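You operate a simulated robot arm through the tools that you are given. There is no shell and no other tool. Be economical: measure what you need, move in short steps, check, and stop when the job is done.

The job below is to be done with a simulated robot arm. You get a single attempt, and the scene is never put back.

Task
Switch the site box's main off and prove the BUS point dead.
Fine: try the orange tester on the LIVE point before and after; put it back.

It is judged by the outcome, as a careful person would: the job done as asked, and still so three seconds after it is handed in. It fails if anything else is knocked over, pushed out of place, dropped, spilled or broken.

Robot
A 6-joint arm with a two-finger parallel gripper, fixed in place. Base frame: the origin is at the foot of the arm, x ahead of it, y to its left, z up. Readings come in mm, rad, newtons and seconds.
With the tool pointing down near the work surface it reaches from about 240 to 640 mm from the base axis. Its first joint turns from -1.152 to 1.152 rad. Payload 2.7 kg.
Tool frame: the origin (TCP) lies between the finger pads and is the grasp point; the fingertips stand 23 mm ahead of it; z points along the fingers, y is the line along which they close. The gripper opens to 94 mm. The fingers are 38 mm wide and 10 mm thick; the gripper's body (54 by 96 mm) begins 39 mm behind the TCP.
Orientation is that of the tool frame in the base frame, as a unit quaternion [w, x, y, z]. With the fingers straight down and closing along the base's y, the tool's x points along the base's -x, its y along +y and its z along -z.

Tools
- The arm moves only by the tool send_rows. Its arguments are lists of equal length, an entry for each row: "hand": the finger opening in mm, from 0 to 94; "xyz": the shift along the tool's x, y, z in units of 20 mm (1.0 is 20 mm), a list of three; "angular": the turn, a rotation vector about the tool's x, y, z in units of 4 degrees (1.0 is 4 degrees), a list of three. In form: {"hand": [hand, ...], "xyz": [[dx, dy, dz], ...], "angular": [[wx, wy, wz], ...]}. A call has 1 to 20 rows; each row shifts and turns the commanded pose from where the row before left it, along the tool's axes as they then stand. A call with a number of a shift or a turn outside -1 to 1 is refused whole. A row lasts 0.2 s, in which the tool goes at most 50 mm and 0.15 rad; a call with a longer step from one row to the next is refused whole, and so is a gripper value outside its range. A pose out of reach is approached as far as the arm can. The call stops where the force on the tool passes 40 N (or 10 N more than at its start, if that is more) or the arm is blocked; 0.2 s more then pass. Each finger travels about 45 mm/s and halts on what it meets, pressing with about 33 N; the grip force reading is that of the motor and also rises with nothing between the fingers. The clock runs only during rows and for 0.2 s after the last one: add rows that do not move to give the fingers time. The reply holds the time, the measured pose of the TCP, the force on the tool along the base axes, the opening and the grip force, in the units named above and with some noise.
- Cameras (640 x 400 px; columns grow to the right, rows downward): "scene" is fixed at [87.9, -436.5, 1410.1]; the picture's right is [0.82, -0.57, 0.00], its down [-0.30, -0.44, -0.85] and it looks along [0.48, 0.69, -0.53] (base axes); focal length 214 px, centre (320, 200). "wrist" rides on the gripper at [86, 16, -74] in the tool frame; the picture's right is [-0.18, 0.98, 0.00], its down [-0.58, -0.11, -0.81] and it looks along [-0.79, -0.15, 0.59] (tool axes); focal length 243 px, centre (320, 200). There is no depth. A picture from a camera that has moved, and an enlarged one, comes with that camera's place and axes in the base frame and with its lens. The place of the scene camera against the robot may be out by one fixed shift of up to 25 mm in any direction.
- camera(camera): a new picture of that camera. The clock stands still meanwhile.
- close_up(camera, box): a new picture of the part [left, top, right, bottom] of that camera's present view, enlarged. The clock stands still meanwhile.
- finish_job(): hands the job in; it is judged then, once.

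Go step by step. Nothing tells you positions but the pictures and the camera data: compare them with the known pose of the tool, close in by small moves and look again before you grip or let go. The budget is 120 turns and 68 pictures, counting those below and the enlarged ones. Unless the task says otherwise, let go and move clear before handing in, and close with one line.

The tools are called after "Request:" by a JSON object that holds its "method" and its "body". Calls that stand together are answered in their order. send_rows: Moves the arm, as the interface text tells. Its arguments: {"type":"object","properties":{"hand":{"type":"array","items":{"type":"number"}},"xyz":{"type":"array","items":{"type":"array","items":{"type":"number"}}},"angular":{"type":"array","items":{"type":"array","items":{"type":"number"}}}},"required":["hand","xyz","angular"]} The other tools are called the same way: camera (camera) takes a picture; close_up (camera, box) takes an enlarged picture of a part of a camera's view; finish_job () hands the job in.

At the start:

```text
time_s: 0.0
tool_pos: [221.9, -192.7, 1342.0]
orientation: [0.0, 0.0, 1.0, 0.0]
contact_force: [-1.0, -0.1, -0.3]
opening: 94.0
gripper_force: 0.1
```

scene: 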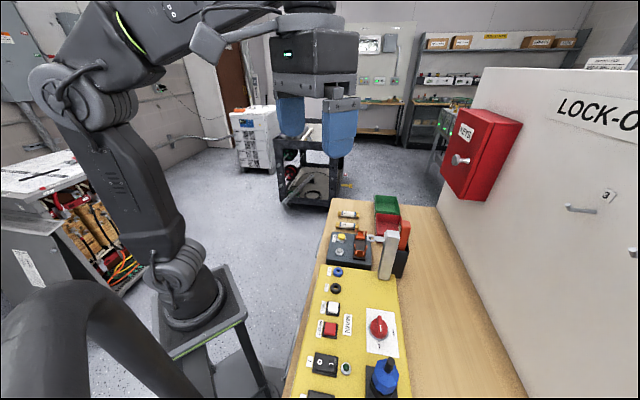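
wrist: 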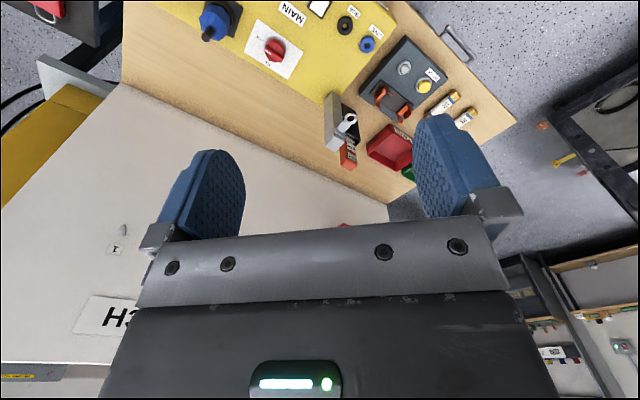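

I see a yellow panel with a red MAIN rotary knob, other knobs and buttons, and an orange tester in a holder near the back. I'll look closer before moving.

Request:
{"method": "close_up", "body": {"camera": "scene", "box": [300, 180, 430, 290]}}

Request:
{"method": "close_up", "body": {"camera": "scene", "box": [280, 260, 420, 400]}}

Request:
{"method": "close_up", "body": {"camera": "wrist", "box": [180, 0, 520, 190]}}

```text
3.64 times, centred on (365, 235) of scene
camera zoom: at [87.9, -436.5, 1410.1], right [0.82, -0.57, 0.0], down [-0.3, -0.44, -0.85], along [0.48, 0.69, -0.53], focal length 780 px, centre (156, 73)
```

zoom: 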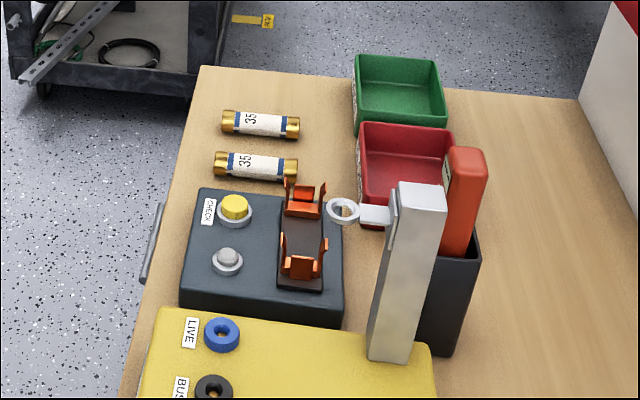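

```text
2.86 times, centred on (350, 330) of scene
camera zoom: at [87.9, -436.5, 1410.1], right [0.82, -0.57, 0.0], down [-0.3, -0.44, -0.85], along [0.48, 0.69, -0.53], focal length 613 px, centre (234, -171)
```

zoom: 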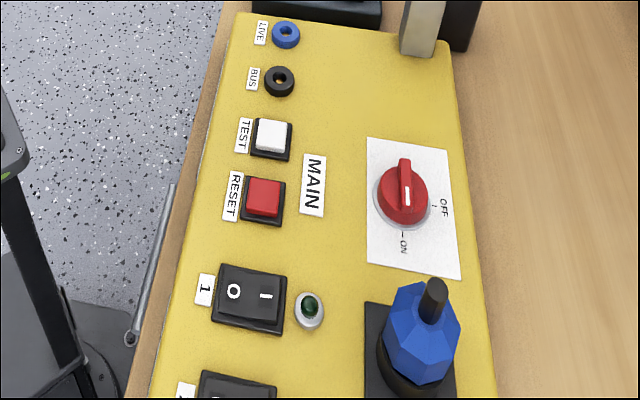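

```text
1.88 times, centred on (350, 95) of wrist
camera zoom: at [135.2, -175.8, 1414.9], right [0.18, 0.98, 0.0], down [0.58, -0.11, 0.81], along [0.79, -0.15, -0.59], focal length 457 px, centre (264, 398)
```

zoom: 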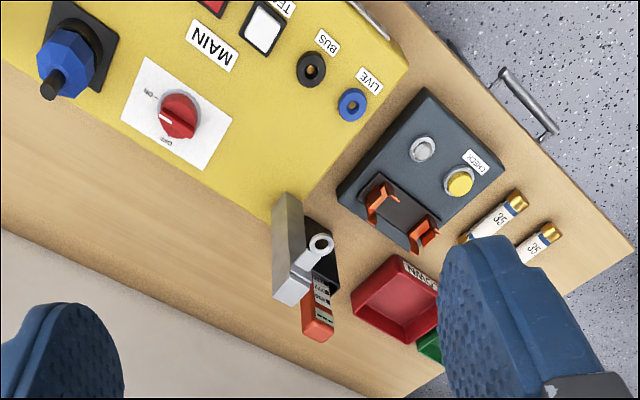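

The panel lies around x≈310–340, y≈-130 to -300; I need height parallax from the wrist camera. I'll descend 200 mm in free space and look.

Request:
{"method": "send_rows", "body": {"hand": [94, 94, 94, 94, 94, 94, 94, 94, 94, 94], "xyz": [[0, 0, 1], [0, 0, 1], [0, 0, 1], [0, 0, 1], [0, 0, 1], [0, 0, 1], [0, 0, 1], [0, 0, 1], [0, 0, 1], [0, 0, 1]], "angular": [[0, 0, 0], [0, 0, 0], [0, 0, 0], [0, 0, 0], [0, 0, 0], [0, 0, 0], [0, 0, 0], [0, 0, 0], [0, 0, 0], [0, 0, 0]]}}

Request:
{"method": "camera", "body": {"camera": "wrist"}}

```text
time_s: 2.2
tool_pos: [221.4, -189.8, 1141.9]
orientation: [0.0, -0.001, 1.0, -0.001]
contact_force: [-0.4, 1.4, -0.2]
opening: 94.0
gripper_force: 0.0
```

```text
62 pictures are left
camera wrist: at [135.7, -173.0, 1215.9], right [0.18, 0.98, 0.0], down [0.58, -0.11, 0.81], along [0.79, -0.15, -0.59], focal length 243 px, centre (320, 200)
```

wrist: 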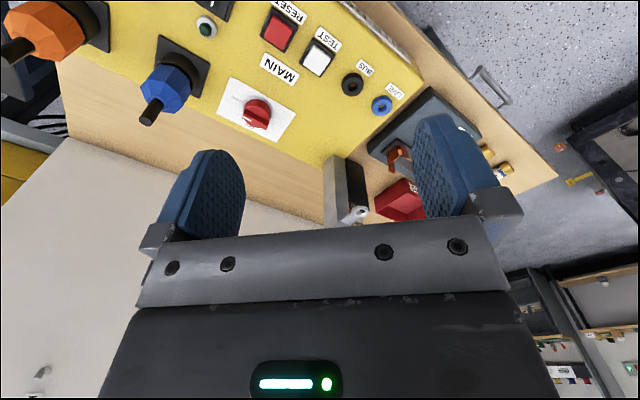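

Estimates so far: LIVE ≈ (340,-126,912), BUS ≈ (304,-163,912), MAIN knob ≈ (316,-295,920). Next I need the tester, so I'll raise and shift to see past the metal post.

Request:
{"method": "send_rows", "body": {"hand": [94, 94, 94, 94, 94], "xyz": [[-0.8, 1, -1], [-0.8, 1, -1], [-0.8, 1, -1], [-0.8, 1, -0.5], [-0.8, 1, 0]], "angular": [[0, 0, 0], [0, 0, 0], [0, 0, 0], [0, 0, 0], [0, 0, 0]]}}

Request:
{"method": "camera", "body": {"camera": "wrist"}}

```text
time_s: 3.4
tool_pos: [299.4, -93.9, 1211.4]
orientation: [0.0, 0.0, 1.0, 0.0]
contact_force: [0.0, -0.7, 0.3]
opening: 94.3
gripper_force: 0.1
```

```text
61 pictures are left
camera wrist: at [214.0, -76.5, 1285.2], right [0.18, 0.98, 0.0], down [0.58, -0.11, 0.81], along [0.79, -0.15, -0.59], focal length 243 px, centre (320, 200)
```

wrist: 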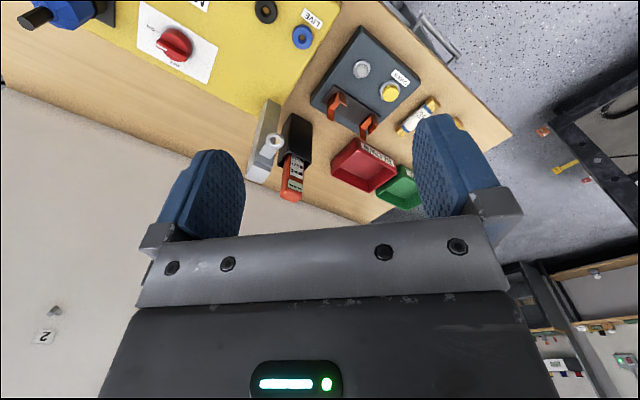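

Request:
{"method": "close_up", "body": {"camera": "wrist", "box": [230, 80, 350, 210]}}

Request:
{"method": "close_up", "body": {"camera": "scene", "box": [365, 200, 425, 280]}}

```text
3.08 times, centred on (290, 145) of wrist
camera zoom: at [214.0, -76.5, 1285.2], right [0.18, 0.98, 0.0], down [0.58, -0.11, 0.81], along [0.79, -0.15, -0.59], focal length 746 px, centre (412, 369)
```

zoom: 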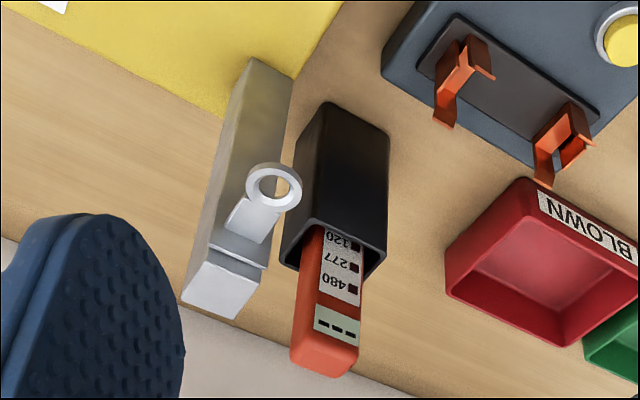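

```text
5.00 times, centred on (395, 240) of scene
camera zoom: at [87.9, -436.5, 1410.1], right [0.82, -0.57, 0.0], down [-0.3, -0.44, -0.85], along [0.48, 0.69, -0.53], focal length 1072 px, centre (-55, 0)
```

zoom: 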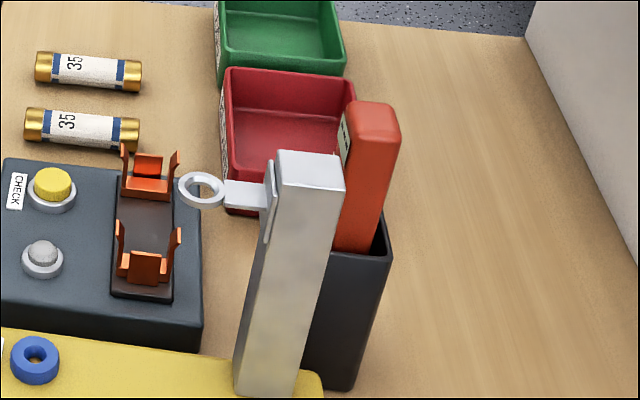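

Tester top ≈ (530,-185,1034), its holder at (522,-185) turned 45°, and a post ≈ (470,-222) next to it. The MAIN pointer lies along the panel's long axis, so I'll move over the knob and yaw so the wrist camera stays on the clear side.

Request:
{"method": "send_rows", "body": {"hand": [94, 94, 94, 94, 94, 94, 94, 94, 94, 94, 60, 60, 60, 60, 60, 60, 60, 60, 60, 60], "xyz": [[-0.083, -1, 0.55], [-0.083, -1, 0.55], [-0.083, -1, 0.55], [-0.083, -1, 0.55], [-0.083, -1, 0.55], [-0.083, -1, 0.55], [-0.083, -1, 0.55], [-0.083, -1, 0.55], [-0.083, -1, 0.55], [-0.083, -1, 0.55], [0, 0, 0], [0, 0, 0], [0, 0, 0], [0, 0, 0], [0, 0, 0], [0, 0, 0], [0, 0, 0], [0, 0, 0], [0, 0, 0], [0, 0, 0]], "angular": [[0, 0, 0], [0, 0, 0], [0, 0, 0], [0, 0, 0], [0, 0, 0], [0, 0, 0], [0, 0, 0], [0, 0, 0], [0, 0, 0], [0, 0, 0], [0, 0, 1], [0, 0, 1], [0, 0, 1], [0, 0, 1], [0, 0, 1], [0, 0, 1], [0, 0, 1], [0, 0, 1], [0, 0, 1], [0, 0, 1]]}}

Request:
{"method": "camera", "body": {"camera": "wrist"}}

```text
time_s: 7.6
tool_pos: [318.7, -290.8, 1100.6]
orientation: [-0.001, 0.341, 0.94, 0.0]
contact_force: [-1.3, 0.8, 0.0]
opening: 59.9
gripper_force: 0.3
```

```text
58 pictures are left
camera wrist: at [263.1, -223.7, 1175.0], right [0.77, 0.63, 0.0], down [0.37, -0.46, 0.81], along [0.51, -0.62, -0.59], focal length 243 px, centre (320, 200)
```

wrist: 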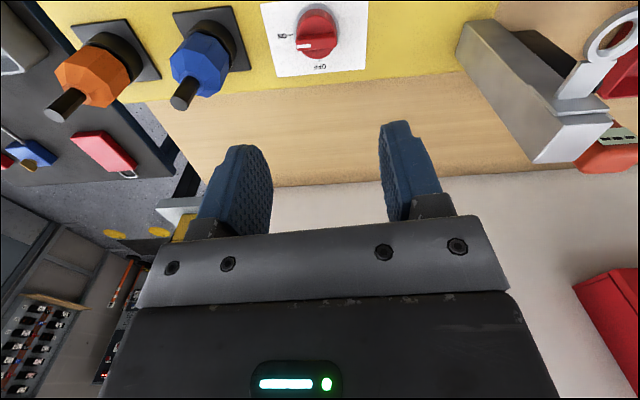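

Request:
{"method": "close_up", "body": {"camera": "wrist", "box": [250, 0, 390, 85]}}

```text
4.57 times, centred on (320, 42) of wrist
camera zoom: at [263.1, -223.7, 1175.0], right [0.77, 0.63, 0.0], down [0.37, -0.46, 0.81], along [0.51, -0.62, -0.59], focal length 1109 px, centre (320, 920)
```

zoom: 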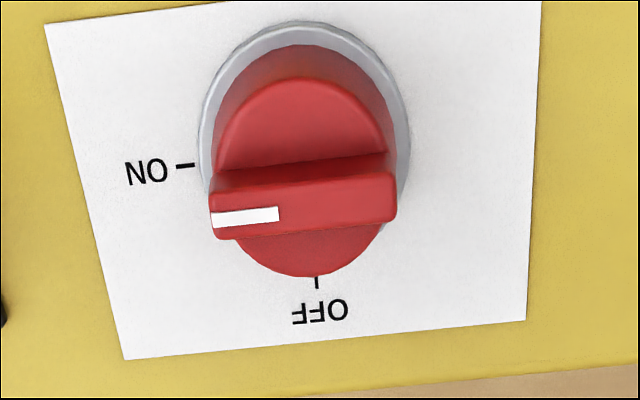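

The pointer is at ON and OFF is 90° counter-clockwise seen from above; knob axis ≈ (316,-291), ridge top ≈ z 940. I'll yaw to -135° so the fingers straddle the ridge.

Request:
{"method": "send_rows", "body": {"hand": [60, 60, 60, 60, 60, 60, 60, 60, 60, 60, 60, 60, 60, 60, 60, 60, 60, 60, 60, 60], "xyz": [[0, 0, 0], [0, 0, 0], [0, 0, 0], [0, 0, 0], [0, 0, 0], [0, 0, 0], [0, 0, 0], [0, 0, 0], [0, 0, 0], [0, 0, 0], [0, 0, 0], [0, 0, 0], [0, 0, 0], [0, 0, 0], [0, 0, 0], [0, 0, 0], [0, 0, 0], [0, 0, 0], [0, 0, 0], [0, 0, 0]], "angular": [[0, 0, 1], [0, 0, 1], [0, 0, 1], [0, 0, 1], [0, 0, 1], [0, 0, 1], [0, 0, 1], [0, 0, 1], [0, 0, 1], [0, 0, 1], [0, 0, 1], [0, 0, 1], [0, 0, 1], [0, 0, 1], [0, 0, 1], [0, 0, 1], [0, 0, 1], [0, 0, 1], [0, 0, 1], [0, 0, 1]]}}

Request:
{"method": "send_rows", "body": {"hand": [60, 60, 60, 60], "xyz": [[0, 0, 0], [0, 0, 0], [0, 0, 0], [0, 0, 0]], "angular": [[0, 0, 1], [0, 0, 1], [0, 0, 1], [0, 0, 0.75]]}}

Request:
{"method": "camera", "body": {"camera": "wrist"}}

```text
time_s: 11.8
tool_pos: [318.7, -291.2, 1100.2]
orientation: [-0.001, 0.866, 0.5, 0.0]
contact_force: [0.1, -0.2, -0.2]
opening: 60.2
gripper_force: 0.1
```

```text
time_s: 12.8
tool_pos: [318.6, -292.0, 1100.7]
orientation: [0.0, 0.924, 0.382, -0.001]
contact_force: [0.5, -0.6, 0.3]
opening: 60.0
gripper_force: 0.1
```

```text
56 pictures are left
camera wrist: at [392.2, -242.0, 1174.8], right [0.56, -0.83, 0.0], down [-0.49, -0.33, 0.81], along [-0.67, -0.46, -0.59], focal length 243 px, centre (320, 200)
```

wrist: 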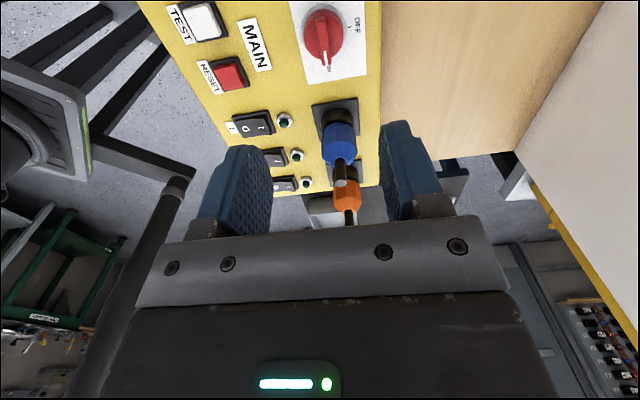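

Request:
{"method": "send_rows", "body": {"hand": [50, 50, 50, 50, 50], "xyz": [[0, 0, 1], [0, 0, 1], [0, 0, 1], [0, 0, 1], [0, 0, 1]], "angular": [[0, 0, 0], [0, 0, 0], [0, 0, 0], [0, 0, 0], [0, 0, 0]]}}

Request:
{"method": "close_up", "body": {"camera": "wrist", "box": [200, 0, 440, 150]}}

```text
time_s: 14.0
tool_pos: [319.2, -289.7, 1000.8]
orientation: [0.0, 0.923, 0.384, 0.0]
contact_force: [0.0, 0.5, -1.2]
opening: 50.1
gripper_force: 0.1
```

```text
2.67 times, centred on (320, 75) of wrist
camera zoom: at [392.4, -240.1, 1074.5], right [0.57, -0.82, 0.0], down [-0.49, -0.33, 0.81], along [-0.66, -0.46, -0.59], focal length 647 px, centre (320, 533)
```

zoom: 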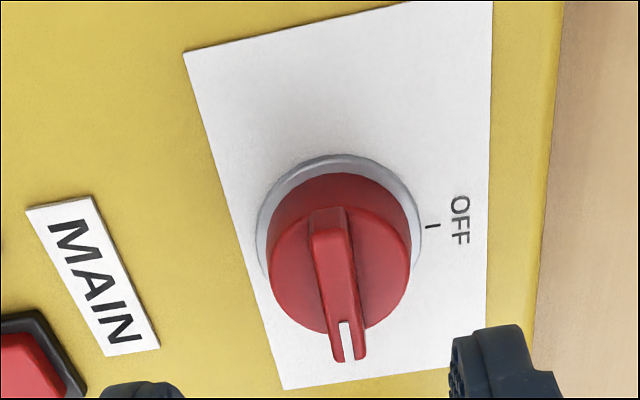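

Triangulating two views puts the ridge top at (320,-297,926), running along the panel's 45° axis. I'll align and come down until the fingertips straddle the ridge, then look.

Request:
{"method": "send_rows", "body": {"hand": [40, 34, 34, 34, 34, 34], "xyz": [[-0.16, 0.25, 0], [0, 0, 0.8], [0, 0, 0.8], [0, 0, 0.6], [0, 0, 0.5], [0, 0, 0]], "angular": [[0, 0, 0], [0, 0, 0], [0, 0, 0], [0, 0, 0], [0, 0, 0], [0, 0, 0]]}}

Request:
{"method": "camera", "body": {"camera": "wrist"}}

```text
time_s: 15.4
tool_pos: [320.8, -298.5, 951.0]
orientation: [0.004, 0.923, 0.385, 0.0]
contact_force: [-0.9, 2.4, 4.0]
opening: 34.7
gripper_force: 0.6
stopped in row 6: the force on the tool passed its limit (the readings are from after the stop); the commanded pose is now the measured one
```

```text
54 pictures are left
camera wrist: at [393.4, -248.4, 1025.2], right [0.57, -0.82, 0.01], down [-0.49, -0.33, 0.81], along [-0.66, -0.46, -0.59], focal length 243 px, centre (320, 200)
```

wrist: 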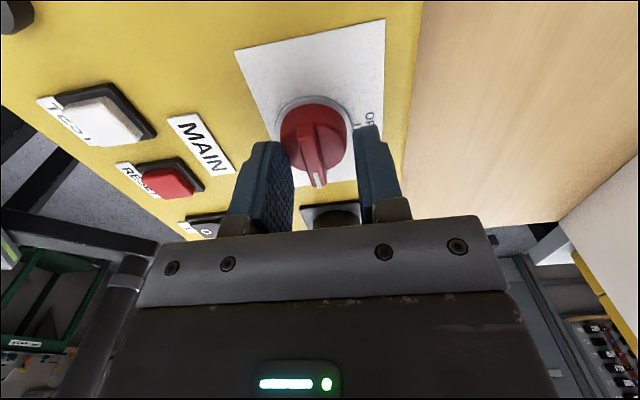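

Request:
{"method": "close_up", "body": {"camera": "wrist", "box": [220, 80, 420, 220]}}

Request:
{"method": "close_up", "body": {"camera": "scene", "box": [330, 240, 450, 400]}}

```text
2.86 times, centred on (320, 150) of wrist
camera zoom: at [393.4, -248.4, 1025.2], right [0.57, -0.82, 0.01], down [-0.49, -0.33, 0.81], along [-0.66, -0.46, -0.59], focal length 693 px, centre (320, 343)
```

zoom: 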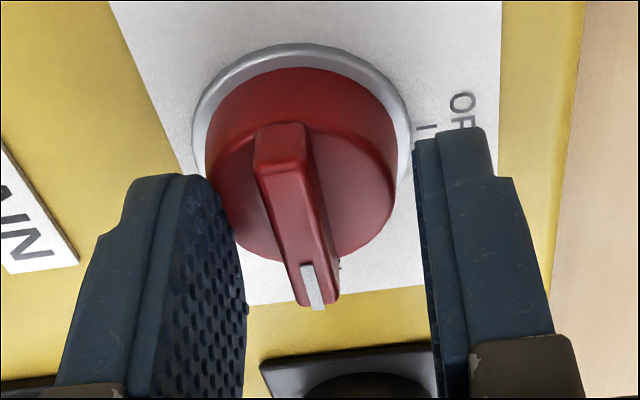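

```text
2.50 times, centred on (390, 320) of scene
camera zoom: at [87.8, -436.4, 1410.2], right [0.82, -0.57, 0.0], down [-0.3, -0.44, -0.85], along [0.48, 0.69, -0.53], focal length 536 px, centre (145, -100)
```

zoom: 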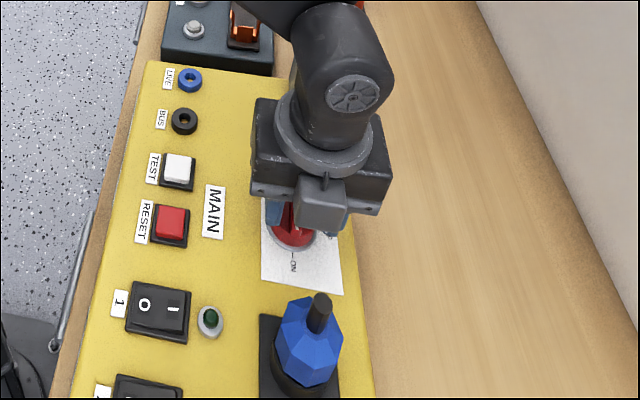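

The left finger touched the knob's disc: I am about 4 mm too far toward the OFF side. I'll lift, correct the alignment, narrow the fingers, and look again.

Request:
{"method": "send_rows", "body": {"hand": [34, 34, 26, 26, 26], "xyz": [[0, 0, -0.5], [0.1, -0.2, 0], [0, 0, 0], [0, 0, 0], [0, 0, 0]], "angular": [[0, 0, 0], [0, 0, 0], [0, 0, 0], [0, 0, 0], [0, 0, 0]]}}

Request:
{"method": "close_up", "body": {"camera": "wrist", "box": [220, 80, 420, 220]}}

```text
time_s: 16.6
tool_pos: [320.4, -293.9, 961.9]
orientation: [0.004, 0.923, 0.384, 0.002]
contact_force: [0.3, -0.6, 0.1]
opening: 26.0
gripper_force: 0.1
```

```text
2.86 times, centred on (320, 150) of wrist
camera zoom: at [392.4, -243.1, 1035.1], right [0.57, -0.82, 0.01], down [-0.49, -0.33, 0.81], along [-0.66, -0.46, -0.59], focal length 693 px, centre (320, 343)
```

zoom: 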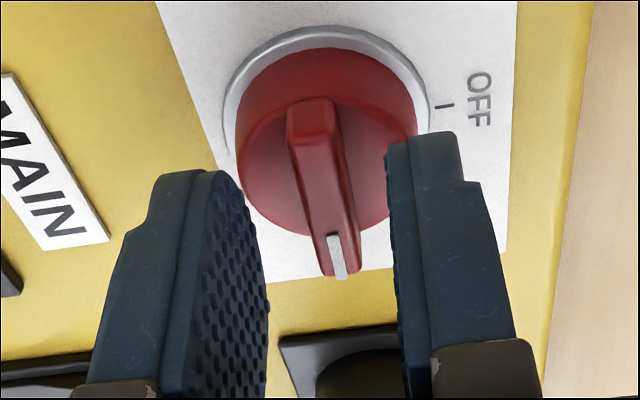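

Now centred on the ridge. I'll step down gently with a narrow opening.

Request:
{"method": "send_rows", "body": {"hand": [22, 22, 22, 22, 22, 22], "xyz": [[0, 0, 0.25], [0, 0, 0.25], [0, 0, 0.15], [0, 0, 0.1], [0, 0, 0.1], [0, 0, 0]], "angular": [[0, 0, 0], [0, 0, 0], [0, 0, 0], [0, 0, 0], [0, 0, 0], [0, 0, 0]]}}

Request:
{"method": "close_up", "body": {"camera": "wrist", "box": [220, 80, 420, 220]}}

```text
time_s: 17.6
tool_pos: [320.0, -296.3, 952.4]
orientation: [0.007, 0.923, 0.385, 0.003]
contact_force: [-3.0, 3.8, 5.1]
opening: 24.0
gripper_force: 2.7
stopped in row 4: the force on the tool passed its limit (the readings are from after the stop); the commanded pose is now the measured one
```

```text
2.86 times, centred on (320, 150) of wrist
camera zoom: at [392.7, -244.5, 1025.5], right [0.57, -0.82, 0.02], down [-0.5, -0.33, 0.8], along [-0.66, -0.46, -0.59], focal length 693 px, centre (320, 343)
```

zoom: 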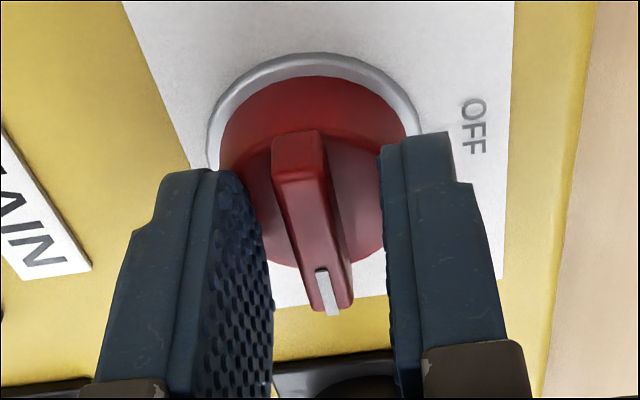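

Request:
{"method": "send_rows", "body": {"hand": [24, 24, 10, 0, 0, 0, 0], "xyz": [[0, 0, -0.1], [0, -0.13, 0], [0, 0, 0], [0, 0, 0], [0, 0, 0], [0, 0, 0], [0, 0, 0]], "angular": [[0, 0, 0], [0, 0, 0], [0, 0, 0], [0, 0, 0], [0, 0, 0], [0, 0, 0], [0, 0, 0]]}}

Request:
{"method": "close_up", "body": {"camera": "wrist", "box": [220, 80, 420, 220]}}

```text
time_s: 19.1
tool_pos: [319.2, -295.5, 953.0]
orientation: [0.008, 0.923, 0.384, 0.003]
contact_force: [0.3, -0.3, 1.5]
opening: 8.8
gripper_force: 44.5
```

```text
2.86 times, centred on (320, 150) of wrist
camera zoom: at [392.0, -243.4, 1027.3], right [0.57, -0.82, 0.02], down [-0.5, -0.33, 0.8], along [-0.66, -0.46, -0.59], focal length 693 px, centre (320, 343)
```

zoom: 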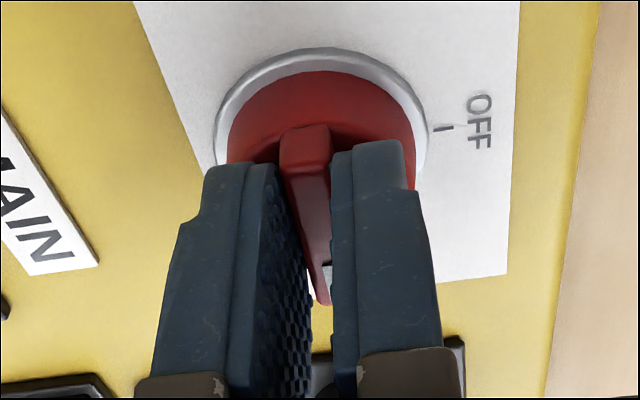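

The ridge is gripped (8.8 mm). Now I turn it counter-clockwise towards OFF.

Request:
{"method": "send_rows", "body": {"hand": [0, 0, 0, 0, 0, 0, 0, 0, 0, 0, 0], "xyz": [[0, 0, 0], [0, 0, 0], [0, 0, 0], [0, 0, 0], [0, 0, 0], [0, 0, 0], [0, 0, 0], [0, 0, 0], [0, 0, 0], [0, 0, 0], [0, 0, 0]], "angular": [[0, 0, -1], [0, 0, -1], [0, 0, -1], [0, 0, -1], [0, 0, -1], [0, 0, -1], [0, 0, -1], [0, 0, -1], [0, 0, -1], [0, 0, -1], [0, 0, -1]]}}

Request:
{"method": "close_up", "body": {"camera": "wrist", "box": [200, 50, 440, 200]}}

```text
time_s: 21.6
tool_pos: [318.8, -294.0, 952.9]
orientation: [0.007, 0.712, 0.702, 0.0]
contact_force: [-5.1, 7.7, -1.2]
opening: 9.1
gripper_force: 44.8
```

```text
2.67 times, centred on (320, 125) of wrist
camera zoom: at [335.1, -206.5, 1026.2], right [0.98, -0.2, 0.01], down [-0.12, -0.57, 0.81], along [-0.15, -0.8, -0.59], focal length 647 px, centre (320, 400)
```

zoom: 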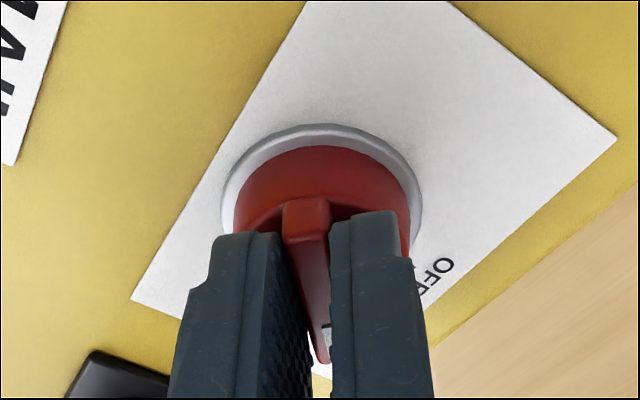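

The knob follows. Continuing the remaining half.

Request:
{"method": "send_rows", "body": {"hand": [0, 0, 0, 0, 0, 0, 0, 0, 0, 0, 0, 0, 0], "xyz": [[0, 0, 0], [0, 0, 0], [0, 0, 0], [0, 0, 0], [0, 0, 0], [0, 0, 0], [0, 0, 0], [0, 0, 0], [0, 0, 0], [0, 0, 0], [0, 0, 0], [0, 0, 0], [0, 0, 0]], "angular": [[0, 0, -1], [0, 0, -1], [0, 0, -1], [0, 0, -1], [0, 0, -1], [0, 0, -1], [0, 0, -1], [0, 0, -1], [0, 0, -1], [0, 0, -1], [0, 0, -1], [0, 0, -0.5], [0, 0, 0]]}}

Request:
{"method": "close_up", "body": {"camera": "wrist", "box": [200, 50, 440, 200]}}

```text
time_s: 24.4
tool_pos: [315.8, -294.4, 951.9]
orientation: [0.005, 0.381, 0.924, -0.003]
contact_force: [-28.2, -13.2, -5.9]
opening: 9.0
gripper_force: 44.7
```

```text
2.67 times, centred on (320, 125) of wrist
camera zoom: at [266.0, -221.2, 1025.9], right [0.82, 0.57, 0.0], down [0.33, -0.48, 0.81], along [0.46, -0.67, -0.58], focal length 647 px, centre (320, 400)
```

zoom: 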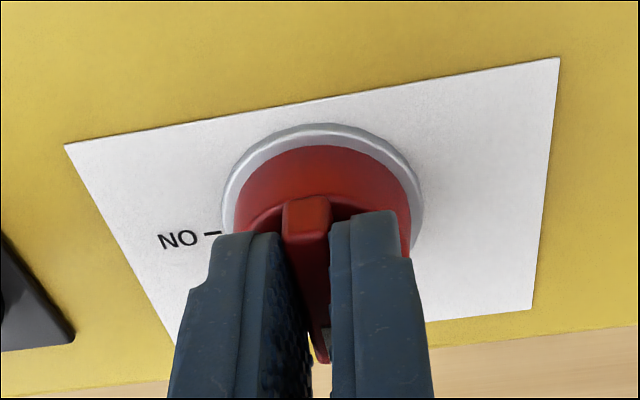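

The tool has turned the full 90°. I'll open the fingers, rise, and check the pointer.

Request:
{"method": "send_rows", "body": {"hand": [10, 20, 26, 26, 26, 26, 26, 40], "xyz": [[0, 0, 0], [0, 0, 0], [0, 0, 0], [0, 0, -0.5], [0, 0, -1], [0, 0, -1], [0, 0, -1], [0, 0, -1]], "angular": [[0, 0, 0], [0, 0, 0], [0, 0, 0], [0, 0, 0], [0, 0, 0], [0, 0, 0], [0, 0, 0], [0, 0, 0]]}}

Request:
{"method": "camera", "body": {"camera": "wrist"}}

Request:
{"method": "close_up", "body": {"camera": "wrist", "box": [200, 0, 440, 150]}}

```text
time_s: 26.1
tool_pos: [319.2, -291.7, 1043.7]
orientation: [0.007, 0.381, 0.924, -0.003]
contact_force: [1.1, -0.2, 0.5]
opening: 40.1
gripper_force: 0.0
```

```text
46 pictures are left
camera wrist: at [268.5, -218.4, 1117.3], right [0.82, 0.57, 0.0], down [0.33, -0.48, 0.82], along [0.47, -0.67, -0.58], focal length 243 px, centre (320, 200)
```

wrist: 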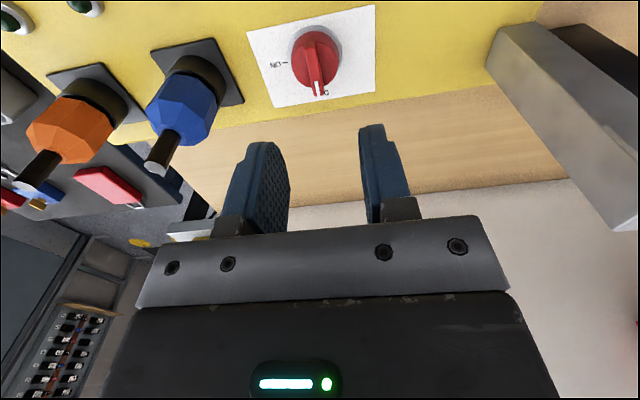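

```text
2.67 times, centred on (320, 75) of wrist
camera zoom: at [268.5, -218.4, 1117.3], right [0.82, 0.57, 0.0], down [0.33, -0.48, 0.82], along [0.47, -0.67, -0.58], focal length 647 px, centre (320, 533)
```

zoom: 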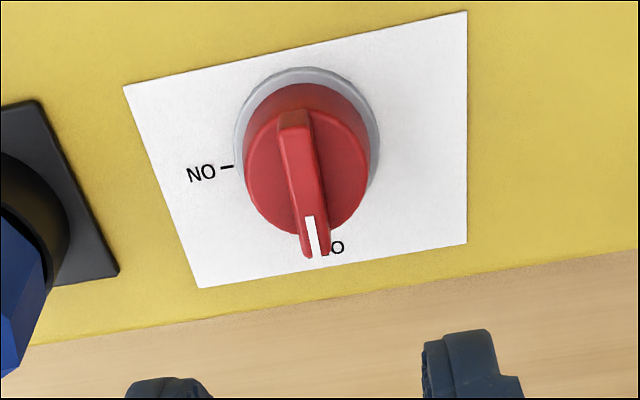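

MAIN points to OFF. Now I go up and across to above the tester, with the same yaw (fingers closing along the panel's long axis, camera facing the display side).

Request:
{"method": "send_rows", "body": {"hand": [50, 50, 50, 50, 50, 50, 50, 50, 50, 50, 50, 50, 50, 50, 50, 50, 50, 50], "xyz": [[0, 0, -1], [0, 0, -1], [0, 0, -1], [0, 0, -1], [0, 0, -0.3], [-0.29, 0.92, 0], [-0.29, 0.92, 0], [-0.29, 0.92, 0], [-0.29, 0.92, 0], [-0.29, 0.92, 0], [-0.29, 0.92, 0], [-0.29, 0.92, 0], [-0.29, 0.92, 0], [-0.29, 0.92, 0], [-0.29, 0.92, 0], [-0.29, 0.92, 0], [-0.29, 0.92, 0], [0, 0, 0]], "angular": [[0, 0.22, 0], [0, 0, 0], [0, 0, 0], [0, 0, 0], [0, 0, 0], [0, 0, 0], [0, 0, 0], [0, 0, 0], [0, 0, 0], [0, 0, 0], [0, 0, 0], [0, 0, 0], [0, 0, 0], [0, 0, 0], [0, 0, 0], [0, 0, 0], [0, 0, 0], [0, 0, 0]]}}

Request:
{"method": "camera", "body": {"camera": "wrist"}}

Request:
{"method": "close_up", "body": {"camera": "wrist", "box": [200, 0, 440, 150]}}

```text
time_s: 29.9
tool_pos: [523.7, -183.4, 1129.0]
orientation: [0.001, 0.381, 0.925, -0.001]
contact_force: [-0.2, 0.9, 0.1]
opening: 50.0
gripper_force: 0.1
```

```text
44 pictures are left
camera wrist: at [473.3, -110.6, 1203.5], right [0.82, 0.57, 0.0], down [0.33, -0.49, 0.81], along [0.46, -0.66, -0.59], focal length 243 px, centre (320, 200)
```

wrist: 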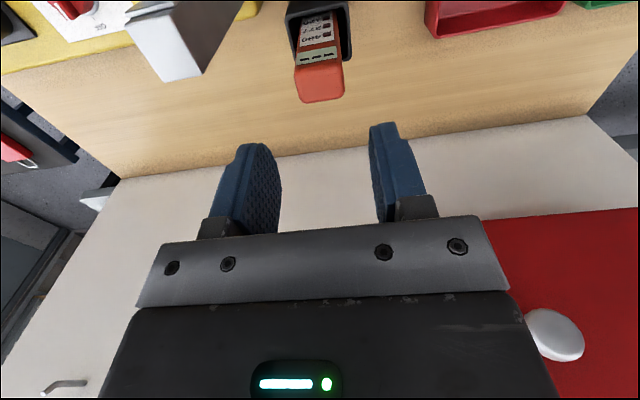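

```text
2.67 times, centred on (320, 75) of wrist
camera zoom: at [473.3, -110.6, 1203.5], right [0.82, 0.57, 0.0], down [0.33, -0.49, 0.81], along [0.46, -0.66, -0.59], focal length 647 px, centre (320, 533)
```

zoom: 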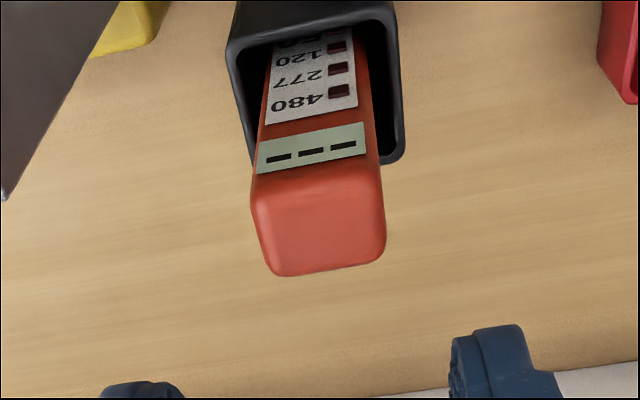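

The tester top is centred ≈ (526,-185,1037), about 34 × 26 mm, with the LEDs facing the camera; the post is well clear. Descending with a 52 mm opening.

Request:
{"method": "send_rows", "body": {"hand": [52, 52, 52, 52, 52, 52, 52], "xyz": [[-0.2, 0, 0.5], [0, 0, 1], [0, 0, 1], [0, 0, 1], [0, 0, 0.8], [0, 0, 0], [0, 0, 0]], "angular": [[0, 0, 0], [0, 0, 0], [0, 0, 0], [0, 0, 0], [0, 0, 0], [0, 0, 0], [0, 0, 0]]}}

Request:
{"method": "camera", "body": {"camera": "wrist"}}

```text
time_s: 31.6
tool_pos: [524.5, -187.7, 1043.5]
orientation: [0.001, 0.38, 0.925, 0.001]
contact_force: [-0.4, -0.1, 1.0]
opening: 52.1
gripper_force: 0.1
```

```text
42 pictures are left
camera wrist: at [475.3, -115.0, 1117.1], right [0.82, 0.57, 0.0], down [0.33, -0.49, 0.81], along [0.46, -0.66, -0.59], focal length 243 px, centre (320, 200)
```

wrist: 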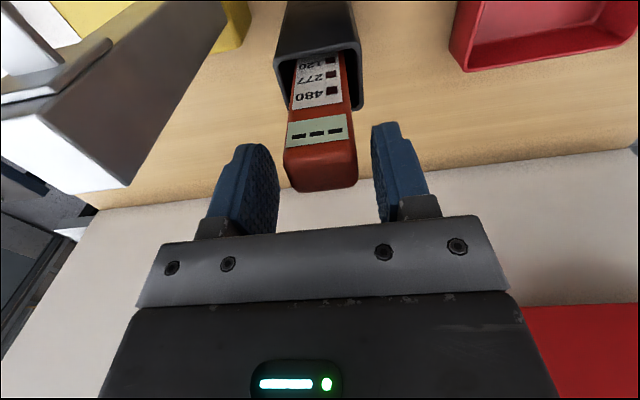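

Request:
{"method": "send_rows", "body": {"hand": [52, 52, 52, 52], "xyz": [[0, 0, 0.5], [0, 0, 0.5], [0, 0, 0.5], [0, 0, 0]], "angular": [[0, 0, 0], [0, 0, 0], [0, 0, 0], [0, 0, 0]]}}

Request:
{"method": "camera", "body": {"camera": "wrist"}}

Request:
{"method": "close_up", "body": {"camera": "scene", "box": [340, 150, 460, 270]}}

```text
time_s: 32.5
tool_pos: [525.9, -189.0, 1012.7]
orientation: [0.001, 0.381, 0.925, 0.0]
contact_force: [0.1, -0.2, -0.2]
opening: 52.0
gripper_force: 0.1
```

```text
41 pictures are left
camera wrist: at [475.6, -115.4, 1086.4], right [0.82, 0.57, 0.0], down [0.33, -0.49, 0.81], along [0.46, -0.66, -0.59], focal length 243 px, centre (320, 200)
```

wrist: 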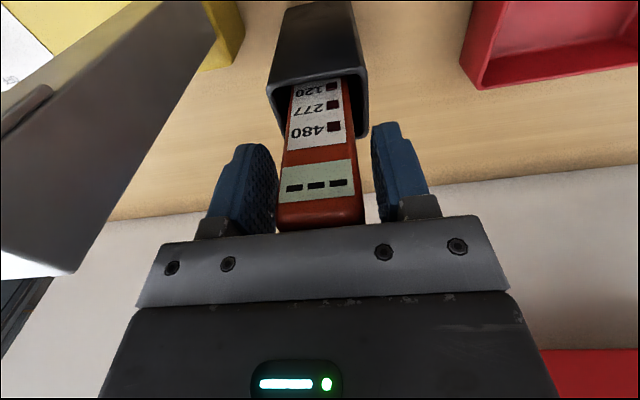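

```text
3.33 times, centred on (400, 210) of scene
camera zoom: at [87.9, -436.5, 1410.1], right [0.82, -0.57, 0.0], down [-0.3, -0.44, -0.85], along [0.48, 0.69, -0.53], focal length 715 px, centre (53, 167)
```

zoom: 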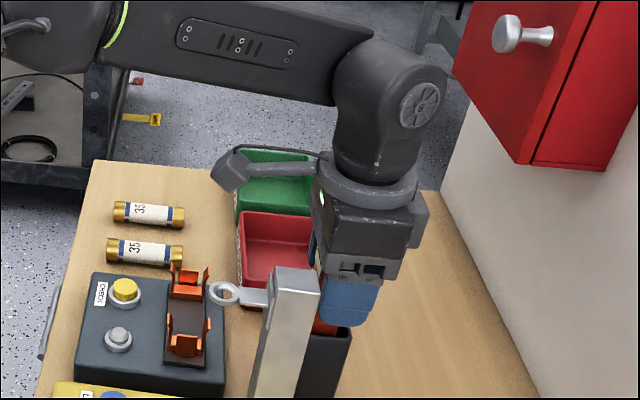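

Fingers straddle the tester with the post clear. Closing.

Request:
{"method": "send_rows", "body": {"hand": [45, 38, 30, 24, 20, 20, 20, 20], "xyz": [[0, 0, 0], [0, 0, 0], [0, 0, 0], [0, 0, 0], [0, 0, 0], [0, 0, 0], [0, 0, 0], [0, 0, 0]], "angular": [[0, 0, 0], [0, 0, 0], [0, 0, 0], [0, 0, 0], [0, 0, 0], [0, 0, 0], [0, 0, 0], [0, 0, 0]]}}

```text
time_s: 34.4
tool_pos: [526.3, -189.0, 1012.3]
orientation: [0.0, 0.381, 0.925, -0.001]
contact_force: [-0.9, -0.7, 1.0]
opening: 33.9
gripper_force: 33.1
```

Gripped at 34 mm. Lifting straight up out of the holder.

Request:
{"method": "send_rows", "body": {"hand": [20, 20, 20, 20, 20, 20, 20, 20, 20, 20], "xyz": [[0, 0, -0.5], [0, 0, -0.5], [0, 0, -0.8], [0, 0, -0.8], [0, 0, -0.8], [0, 0, -0.8], [0, 0, -0.8], [0, 0, -1], [0, 0, -1], [0, 0, -0.5]], "angular": [[0, 0, 0], [0, 0, 0], [0, 0, 0], [0, 0, 0], [0, 0, 0], [0, 0, 0], [0, 0, 0], [0, 0, 0], [0, 0, 0], [0, 0, 0]]}}

Request:
{"method": "camera", "body": {"camera": "wrist"}}

Request:
{"method": "close_up", "body": {"camera": "scene", "box": [320, 100, 480, 260]}}

```text
time_s: 36.5
tool_pos: [525.4, -188.0, 1165.2]
orientation: [0.0, 0.381, 0.925, 0.0]
contact_force: [-0.4, -0.3, -0.9]
opening: 33.8
gripper_force: 33.3
```

```text
39 pictures are left
camera wrist: at [475.9, -115.3, 1237.8], right [0.82, 0.57, 0.0], down [0.33, -0.49, 0.81], along [0.46, -0.66, -0.59], focal length 243 px, centre (320, 200)
```

wrist: 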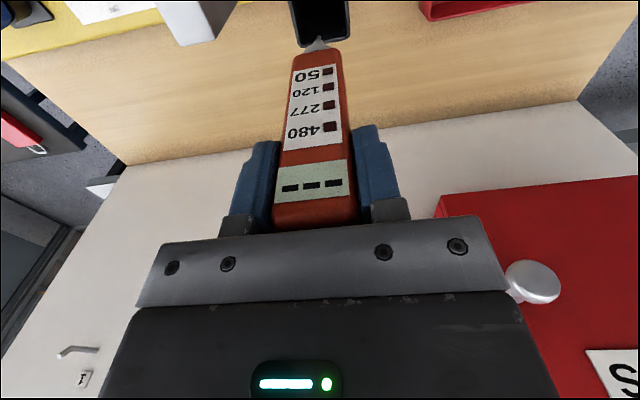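

```text
2.50 times, centred on (400, 180) of scene
camera zoom: at [87.9, -436.5, 1410.1], right [0.82, -0.57, 0.0], down [-0.3, -0.44, -0.85], along [0.48, 0.69, -0.53], focal length 536 px, centre (120, 250)
```

zoom: 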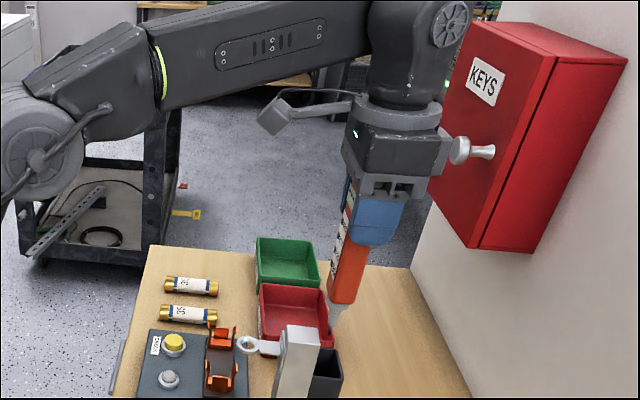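

The tester is out with its metal tip ~157 mm below the TCP. I'll lift over the post, travel to above LIVE and stop about 40 mm above it.

Request:
{"method": "send_rows", "body": {"hand": [20, 20, 20, 20, 20, 20, 20, 20, 20, 20, 20, 20, 20, 20, 20, 20, 20, 20], "xyz": [[0, 0, -1], [0, 0, -1], [0, 0, -1], [0.948, -0.484, 0], [0.948, -0.484, 0], [0.948, -0.484, 0], [0.948, -0.484, 0], [0.948, -0.484, 0], [0.948, -0.484, 0], [0.948, -0.484, 0], [0.948, -0.484, 0], [0.948, -0.484, 0], [0, 0, 0.96], [0, 0, 0.96], [0, 0, 0.96], [0, 0, 0.96], [0, 0, 0.96], [0, 0, 0.96]], "angular": [[0, 0, 0], [0, 0, 0], [0, 0, 0], [0, 0, 0], [0, 0, 0], [0, 0, 0], [0, 0, 0], [0, 0, 0], [0, 0, 0], [0, 0, 0], [0, 0, 0], [0, 0, 0], [0, 0, 0], [0, 0, 0], [0, 0, 0], [0, 0, 0], [0, 0, 0], [0, 0, 0]]}}

Request:
{"method": "camera", "body": {"camera": "wrist"}}

Request:
{"method": "close_up", "body": {"camera": "scene", "box": [290, 210, 390, 300]}}

```text
time_s: 40.4
tool_pos: [338.2, -127.3, 1093.5]
orientation: [0.0, 0.381, 0.924, 0.0]
contact_force: [0.4, -0.4, -0.6]
opening: 33.6
gripper_force: 33.1
out of reach, approached as far as the arm can: row 2, 3
```

```text
37 pictures are left
camera wrist: at [288.7, -54.6, 1167.9], right [0.82, 0.57, 0.0], down [0.33, -0.49, 0.81], along [0.46, -0.66, -0.59], focal length 243 px, centre (320, 200)
```

wrist: 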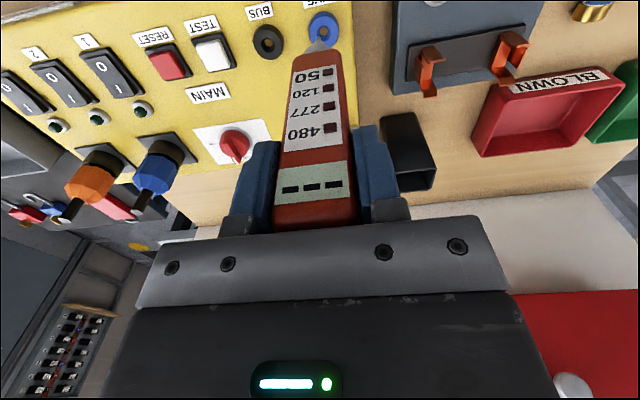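

```text
4.44 times, centred on (340, 255) of scene
camera zoom: at [87.9, -436.5, 1410.1], right [0.82, -0.57, 0.0], down [-0.3, -0.44, -0.85], along [0.48, 0.69, -0.53], focal length 953 px, centre (231, -44)
```

zoom: 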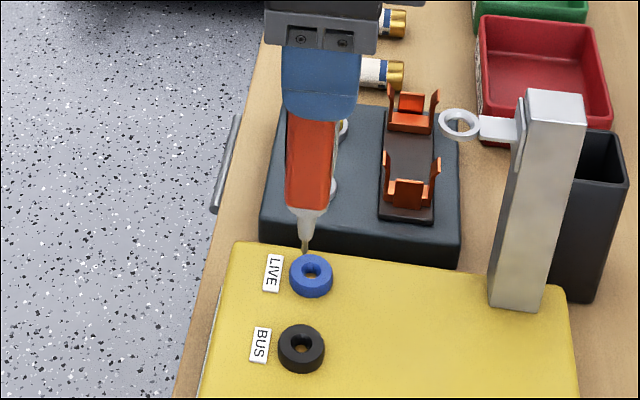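

Request:
{"method": "close_up", "body": {"camera": "wrist", "box": [270, 0, 370, 62]}}

```text
6.40 times, centred on (320, 31) of wrist
camera zoom: at [288.7, -54.6, 1167.9], right [0.82, 0.57, 0.0], down [0.33, -0.49, 0.81], along [0.46, -0.66, -0.59], focal length 1553 px, centre (320, 1282)
```

zoom: 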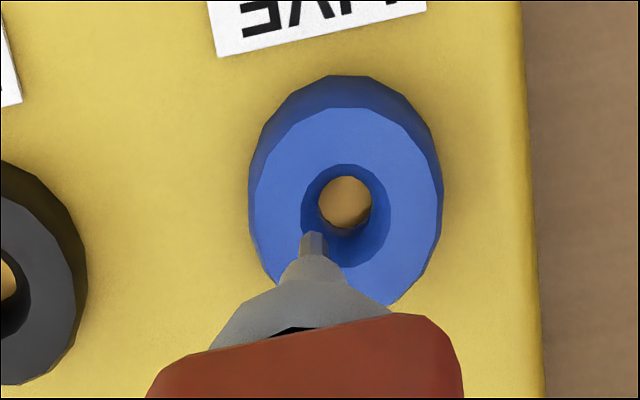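

The hole is ~12 mm wide; the tip needs to move ~6 mm in -tool-x and ~4 mm in +tool-y. I'll shift, come down part way and recheck.

Request:
{"method": "send_rows", "body": {"hand": [20, 20, 20, 20], "xyz": [[-0.3, 0.19, 0], [0, 0, 0.3], [0, 0, 0.3], [0, 0, 0]], "angular": [[0, 0, 0], [0, 0, 0], [0, 0, 0], [0, 0, 0]]}}

Request:
{"method": "close_up", "body": {"camera": "wrist", "box": [270, 0, 370, 62]}}

Request:
{"method": "close_up", "body": {"camera": "scene", "box": [315, 240, 375, 280]}}

```text
time_s: 41.4
tool_pos: [344.7, -128.7, 1082.2]
orientation: [0.001, 0.381, 0.925, 0.0]
contact_force: [-0.5, 0.0, -0.8]
opening: 33.8
gripper_force: 32.6
```

```text
6.40 times, centred on (320, 31) of wrist
camera zoom: at [295.8, -57.1, 1155.1], right [0.82, 0.57, 0.0], down [0.33, -0.49, 0.81], along [0.46, -0.66, -0.59], focal length 1553 px, centre (320, 1282)
```

zoom: 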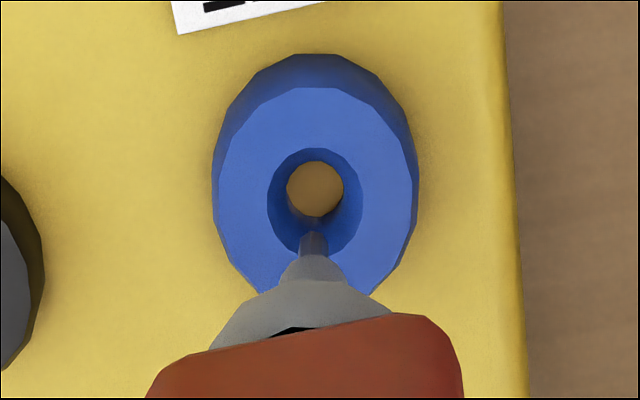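

```text
10.00 times, centred on (345, 260) of scene
camera zoom: at [87.9, -436.5, 1410.1], right [0.82, -0.57, 0.0], down [-0.3, -0.44, -0.85], along [0.48, 0.69, -0.53], focal length 2145 px, centre (70, -400)
```

zoom: 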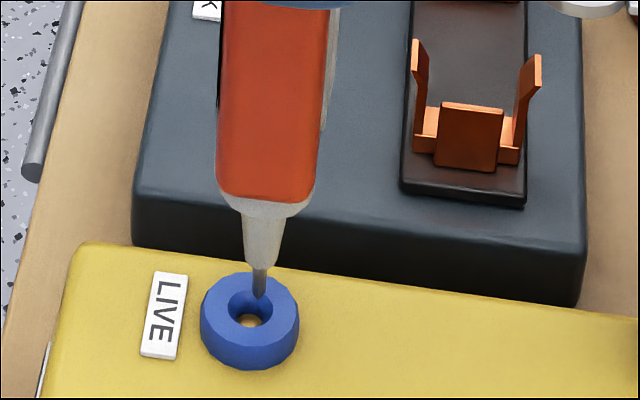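

Aligned in both views. Lowering into the hole in small steps.

Request:
{"method": "send_rows", "body": {"hand": [20, 20, 20, 20, 20, 20, 20], "xyz": [[0.05, 0, 0.2], [0, 0, 0.2], [0, 0, 0.1], [0, 0, 0.1], [0, 0, 0.05], [0, 0, 0.05], [0, 0, 0]], "angular": [[0, 0, 0], [0, 0, 0], [0, 0, 0], [0, 0, 0], [0, 0, 0], [0, 0, 0], [0, 0, 0]]}}

Request:
{"method": "camera", "body": {"camera": "wrist"}}

Request:
{"method": "close_up", "body": {"camera": "scene", "box": [315, 240, 375, 280]}}

```text
time_s: 43.0
tool_pos: [344.2, -128.7, 1069.0]
orientation: [0.003, 0.38, 0.925, 0.0]
contact_force: [0.9, -0.8, 28.9]
opening: 33.3
gripper_force: 32.3
```

```text
32 pictures are left
camera wrist: at [294.7, -56.0, 1143.1], right [0.82, 0.57, 0.0], down [0.33, -0.48, 0.81], along [0.46, -0.66, -0.59], focal length 243 px, centre (320, 200)
```

wrist: 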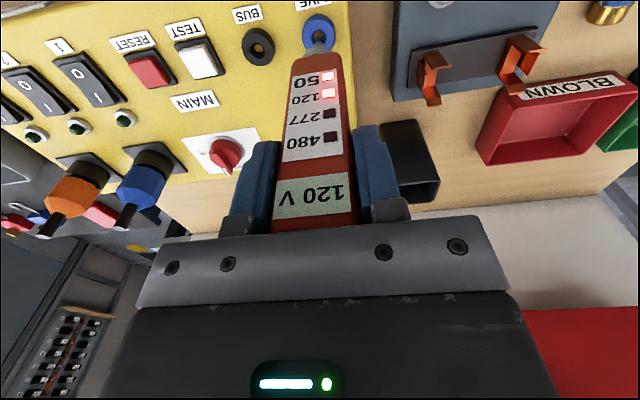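

```text
10.00 times, centred on (345, 260) of scene
camera zoom: at [87.6, -436.4, 1410.2], right [0.82, -0.57, 0.0], down [-0.3, -0.44, -0.85], along [0.48, 0.69, -0.53], focal length 2145 px, centre (70, -400)
```

zoom: 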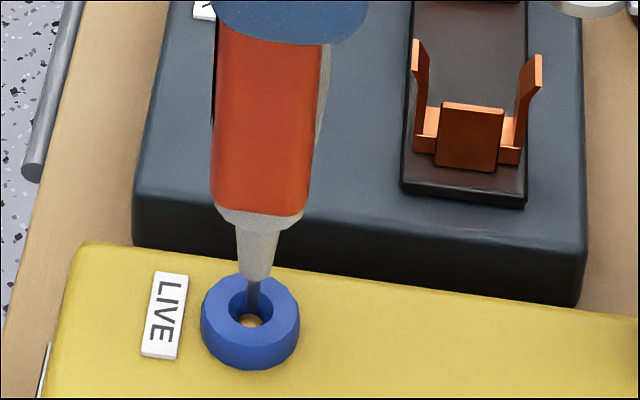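

The tester lights up and shows 120 V on LIVE. Now I lift clear and move 52 mm along the panel to above BUS.

Request:
{"method": "send_rows", "body": {"hand": [20, 20, 20, 20, 20, 20, 20, 20, 20, 20], "xyz": [[0, 0, 0], [0, 0, 0], [0, 0, -0.5], [0, 0, -1], [0, -0.87, 0], [0, -0.87, 0], [0, -0.87, 0], [0, 0, 0.5], [0, 0, 0.35], [0, 0, 0]], "angular": [[0, 0, 0], [0, 0, 0], [0, 0, 0], [0, 0, 0], [0, 0, 0], [0, 0, 0], [0, 0, 0], [0, 0, 0], [0, 0, 0], [0, 0, 0]]}}

Request:
{"method": "close_up", "body": {"camera": "wrist", "box": [270, 0, 370, 62]}}

Request:
{"method": "close_up", "body": {"camera": "scene", "box": [315, 250, 375, 290]}}

```text
time_s: 45.1
tool_pos: [307.1, -164.5, 1079.3]
orientation: [0.001, 0.381, 0.925, 0.0]
contact_force: [0.6, 0.1, -1.8]
opening: 34.0
gripper_force: 33.0
```

```text
6.40 times, centred on (320, 31) of wrist
camera zoom: at [257.2, -91.6, 1154.3], right [0.82, 0.57, 0.0], down [0.33, -0.49, 0.81], along [0.46, -0.66, -0.59], focal length 1553 px, centre (320, 1282)
```

zoom: 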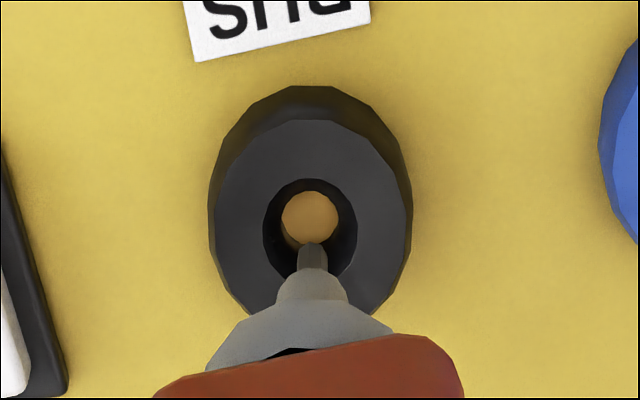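

```text
10.00 times, centred on (345, 270) of scene
camera zoom: at [87.9, -436.5, 1410.1], right [0.82, -0.57, 0.0], down [-0.3, -0.44, -0.85], along [0.48, 0.69, -0.53], focal length 2145 px, centre (70, -500)
```

zoom: 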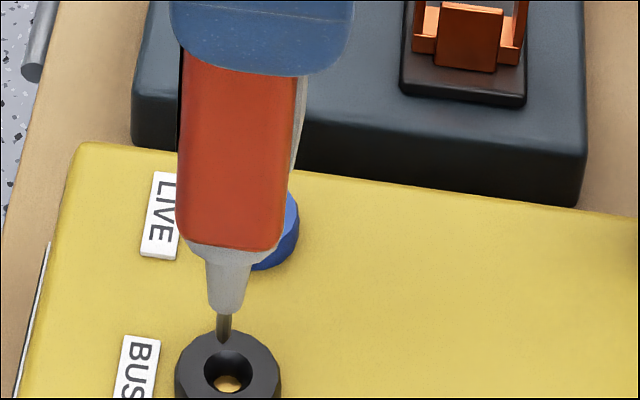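

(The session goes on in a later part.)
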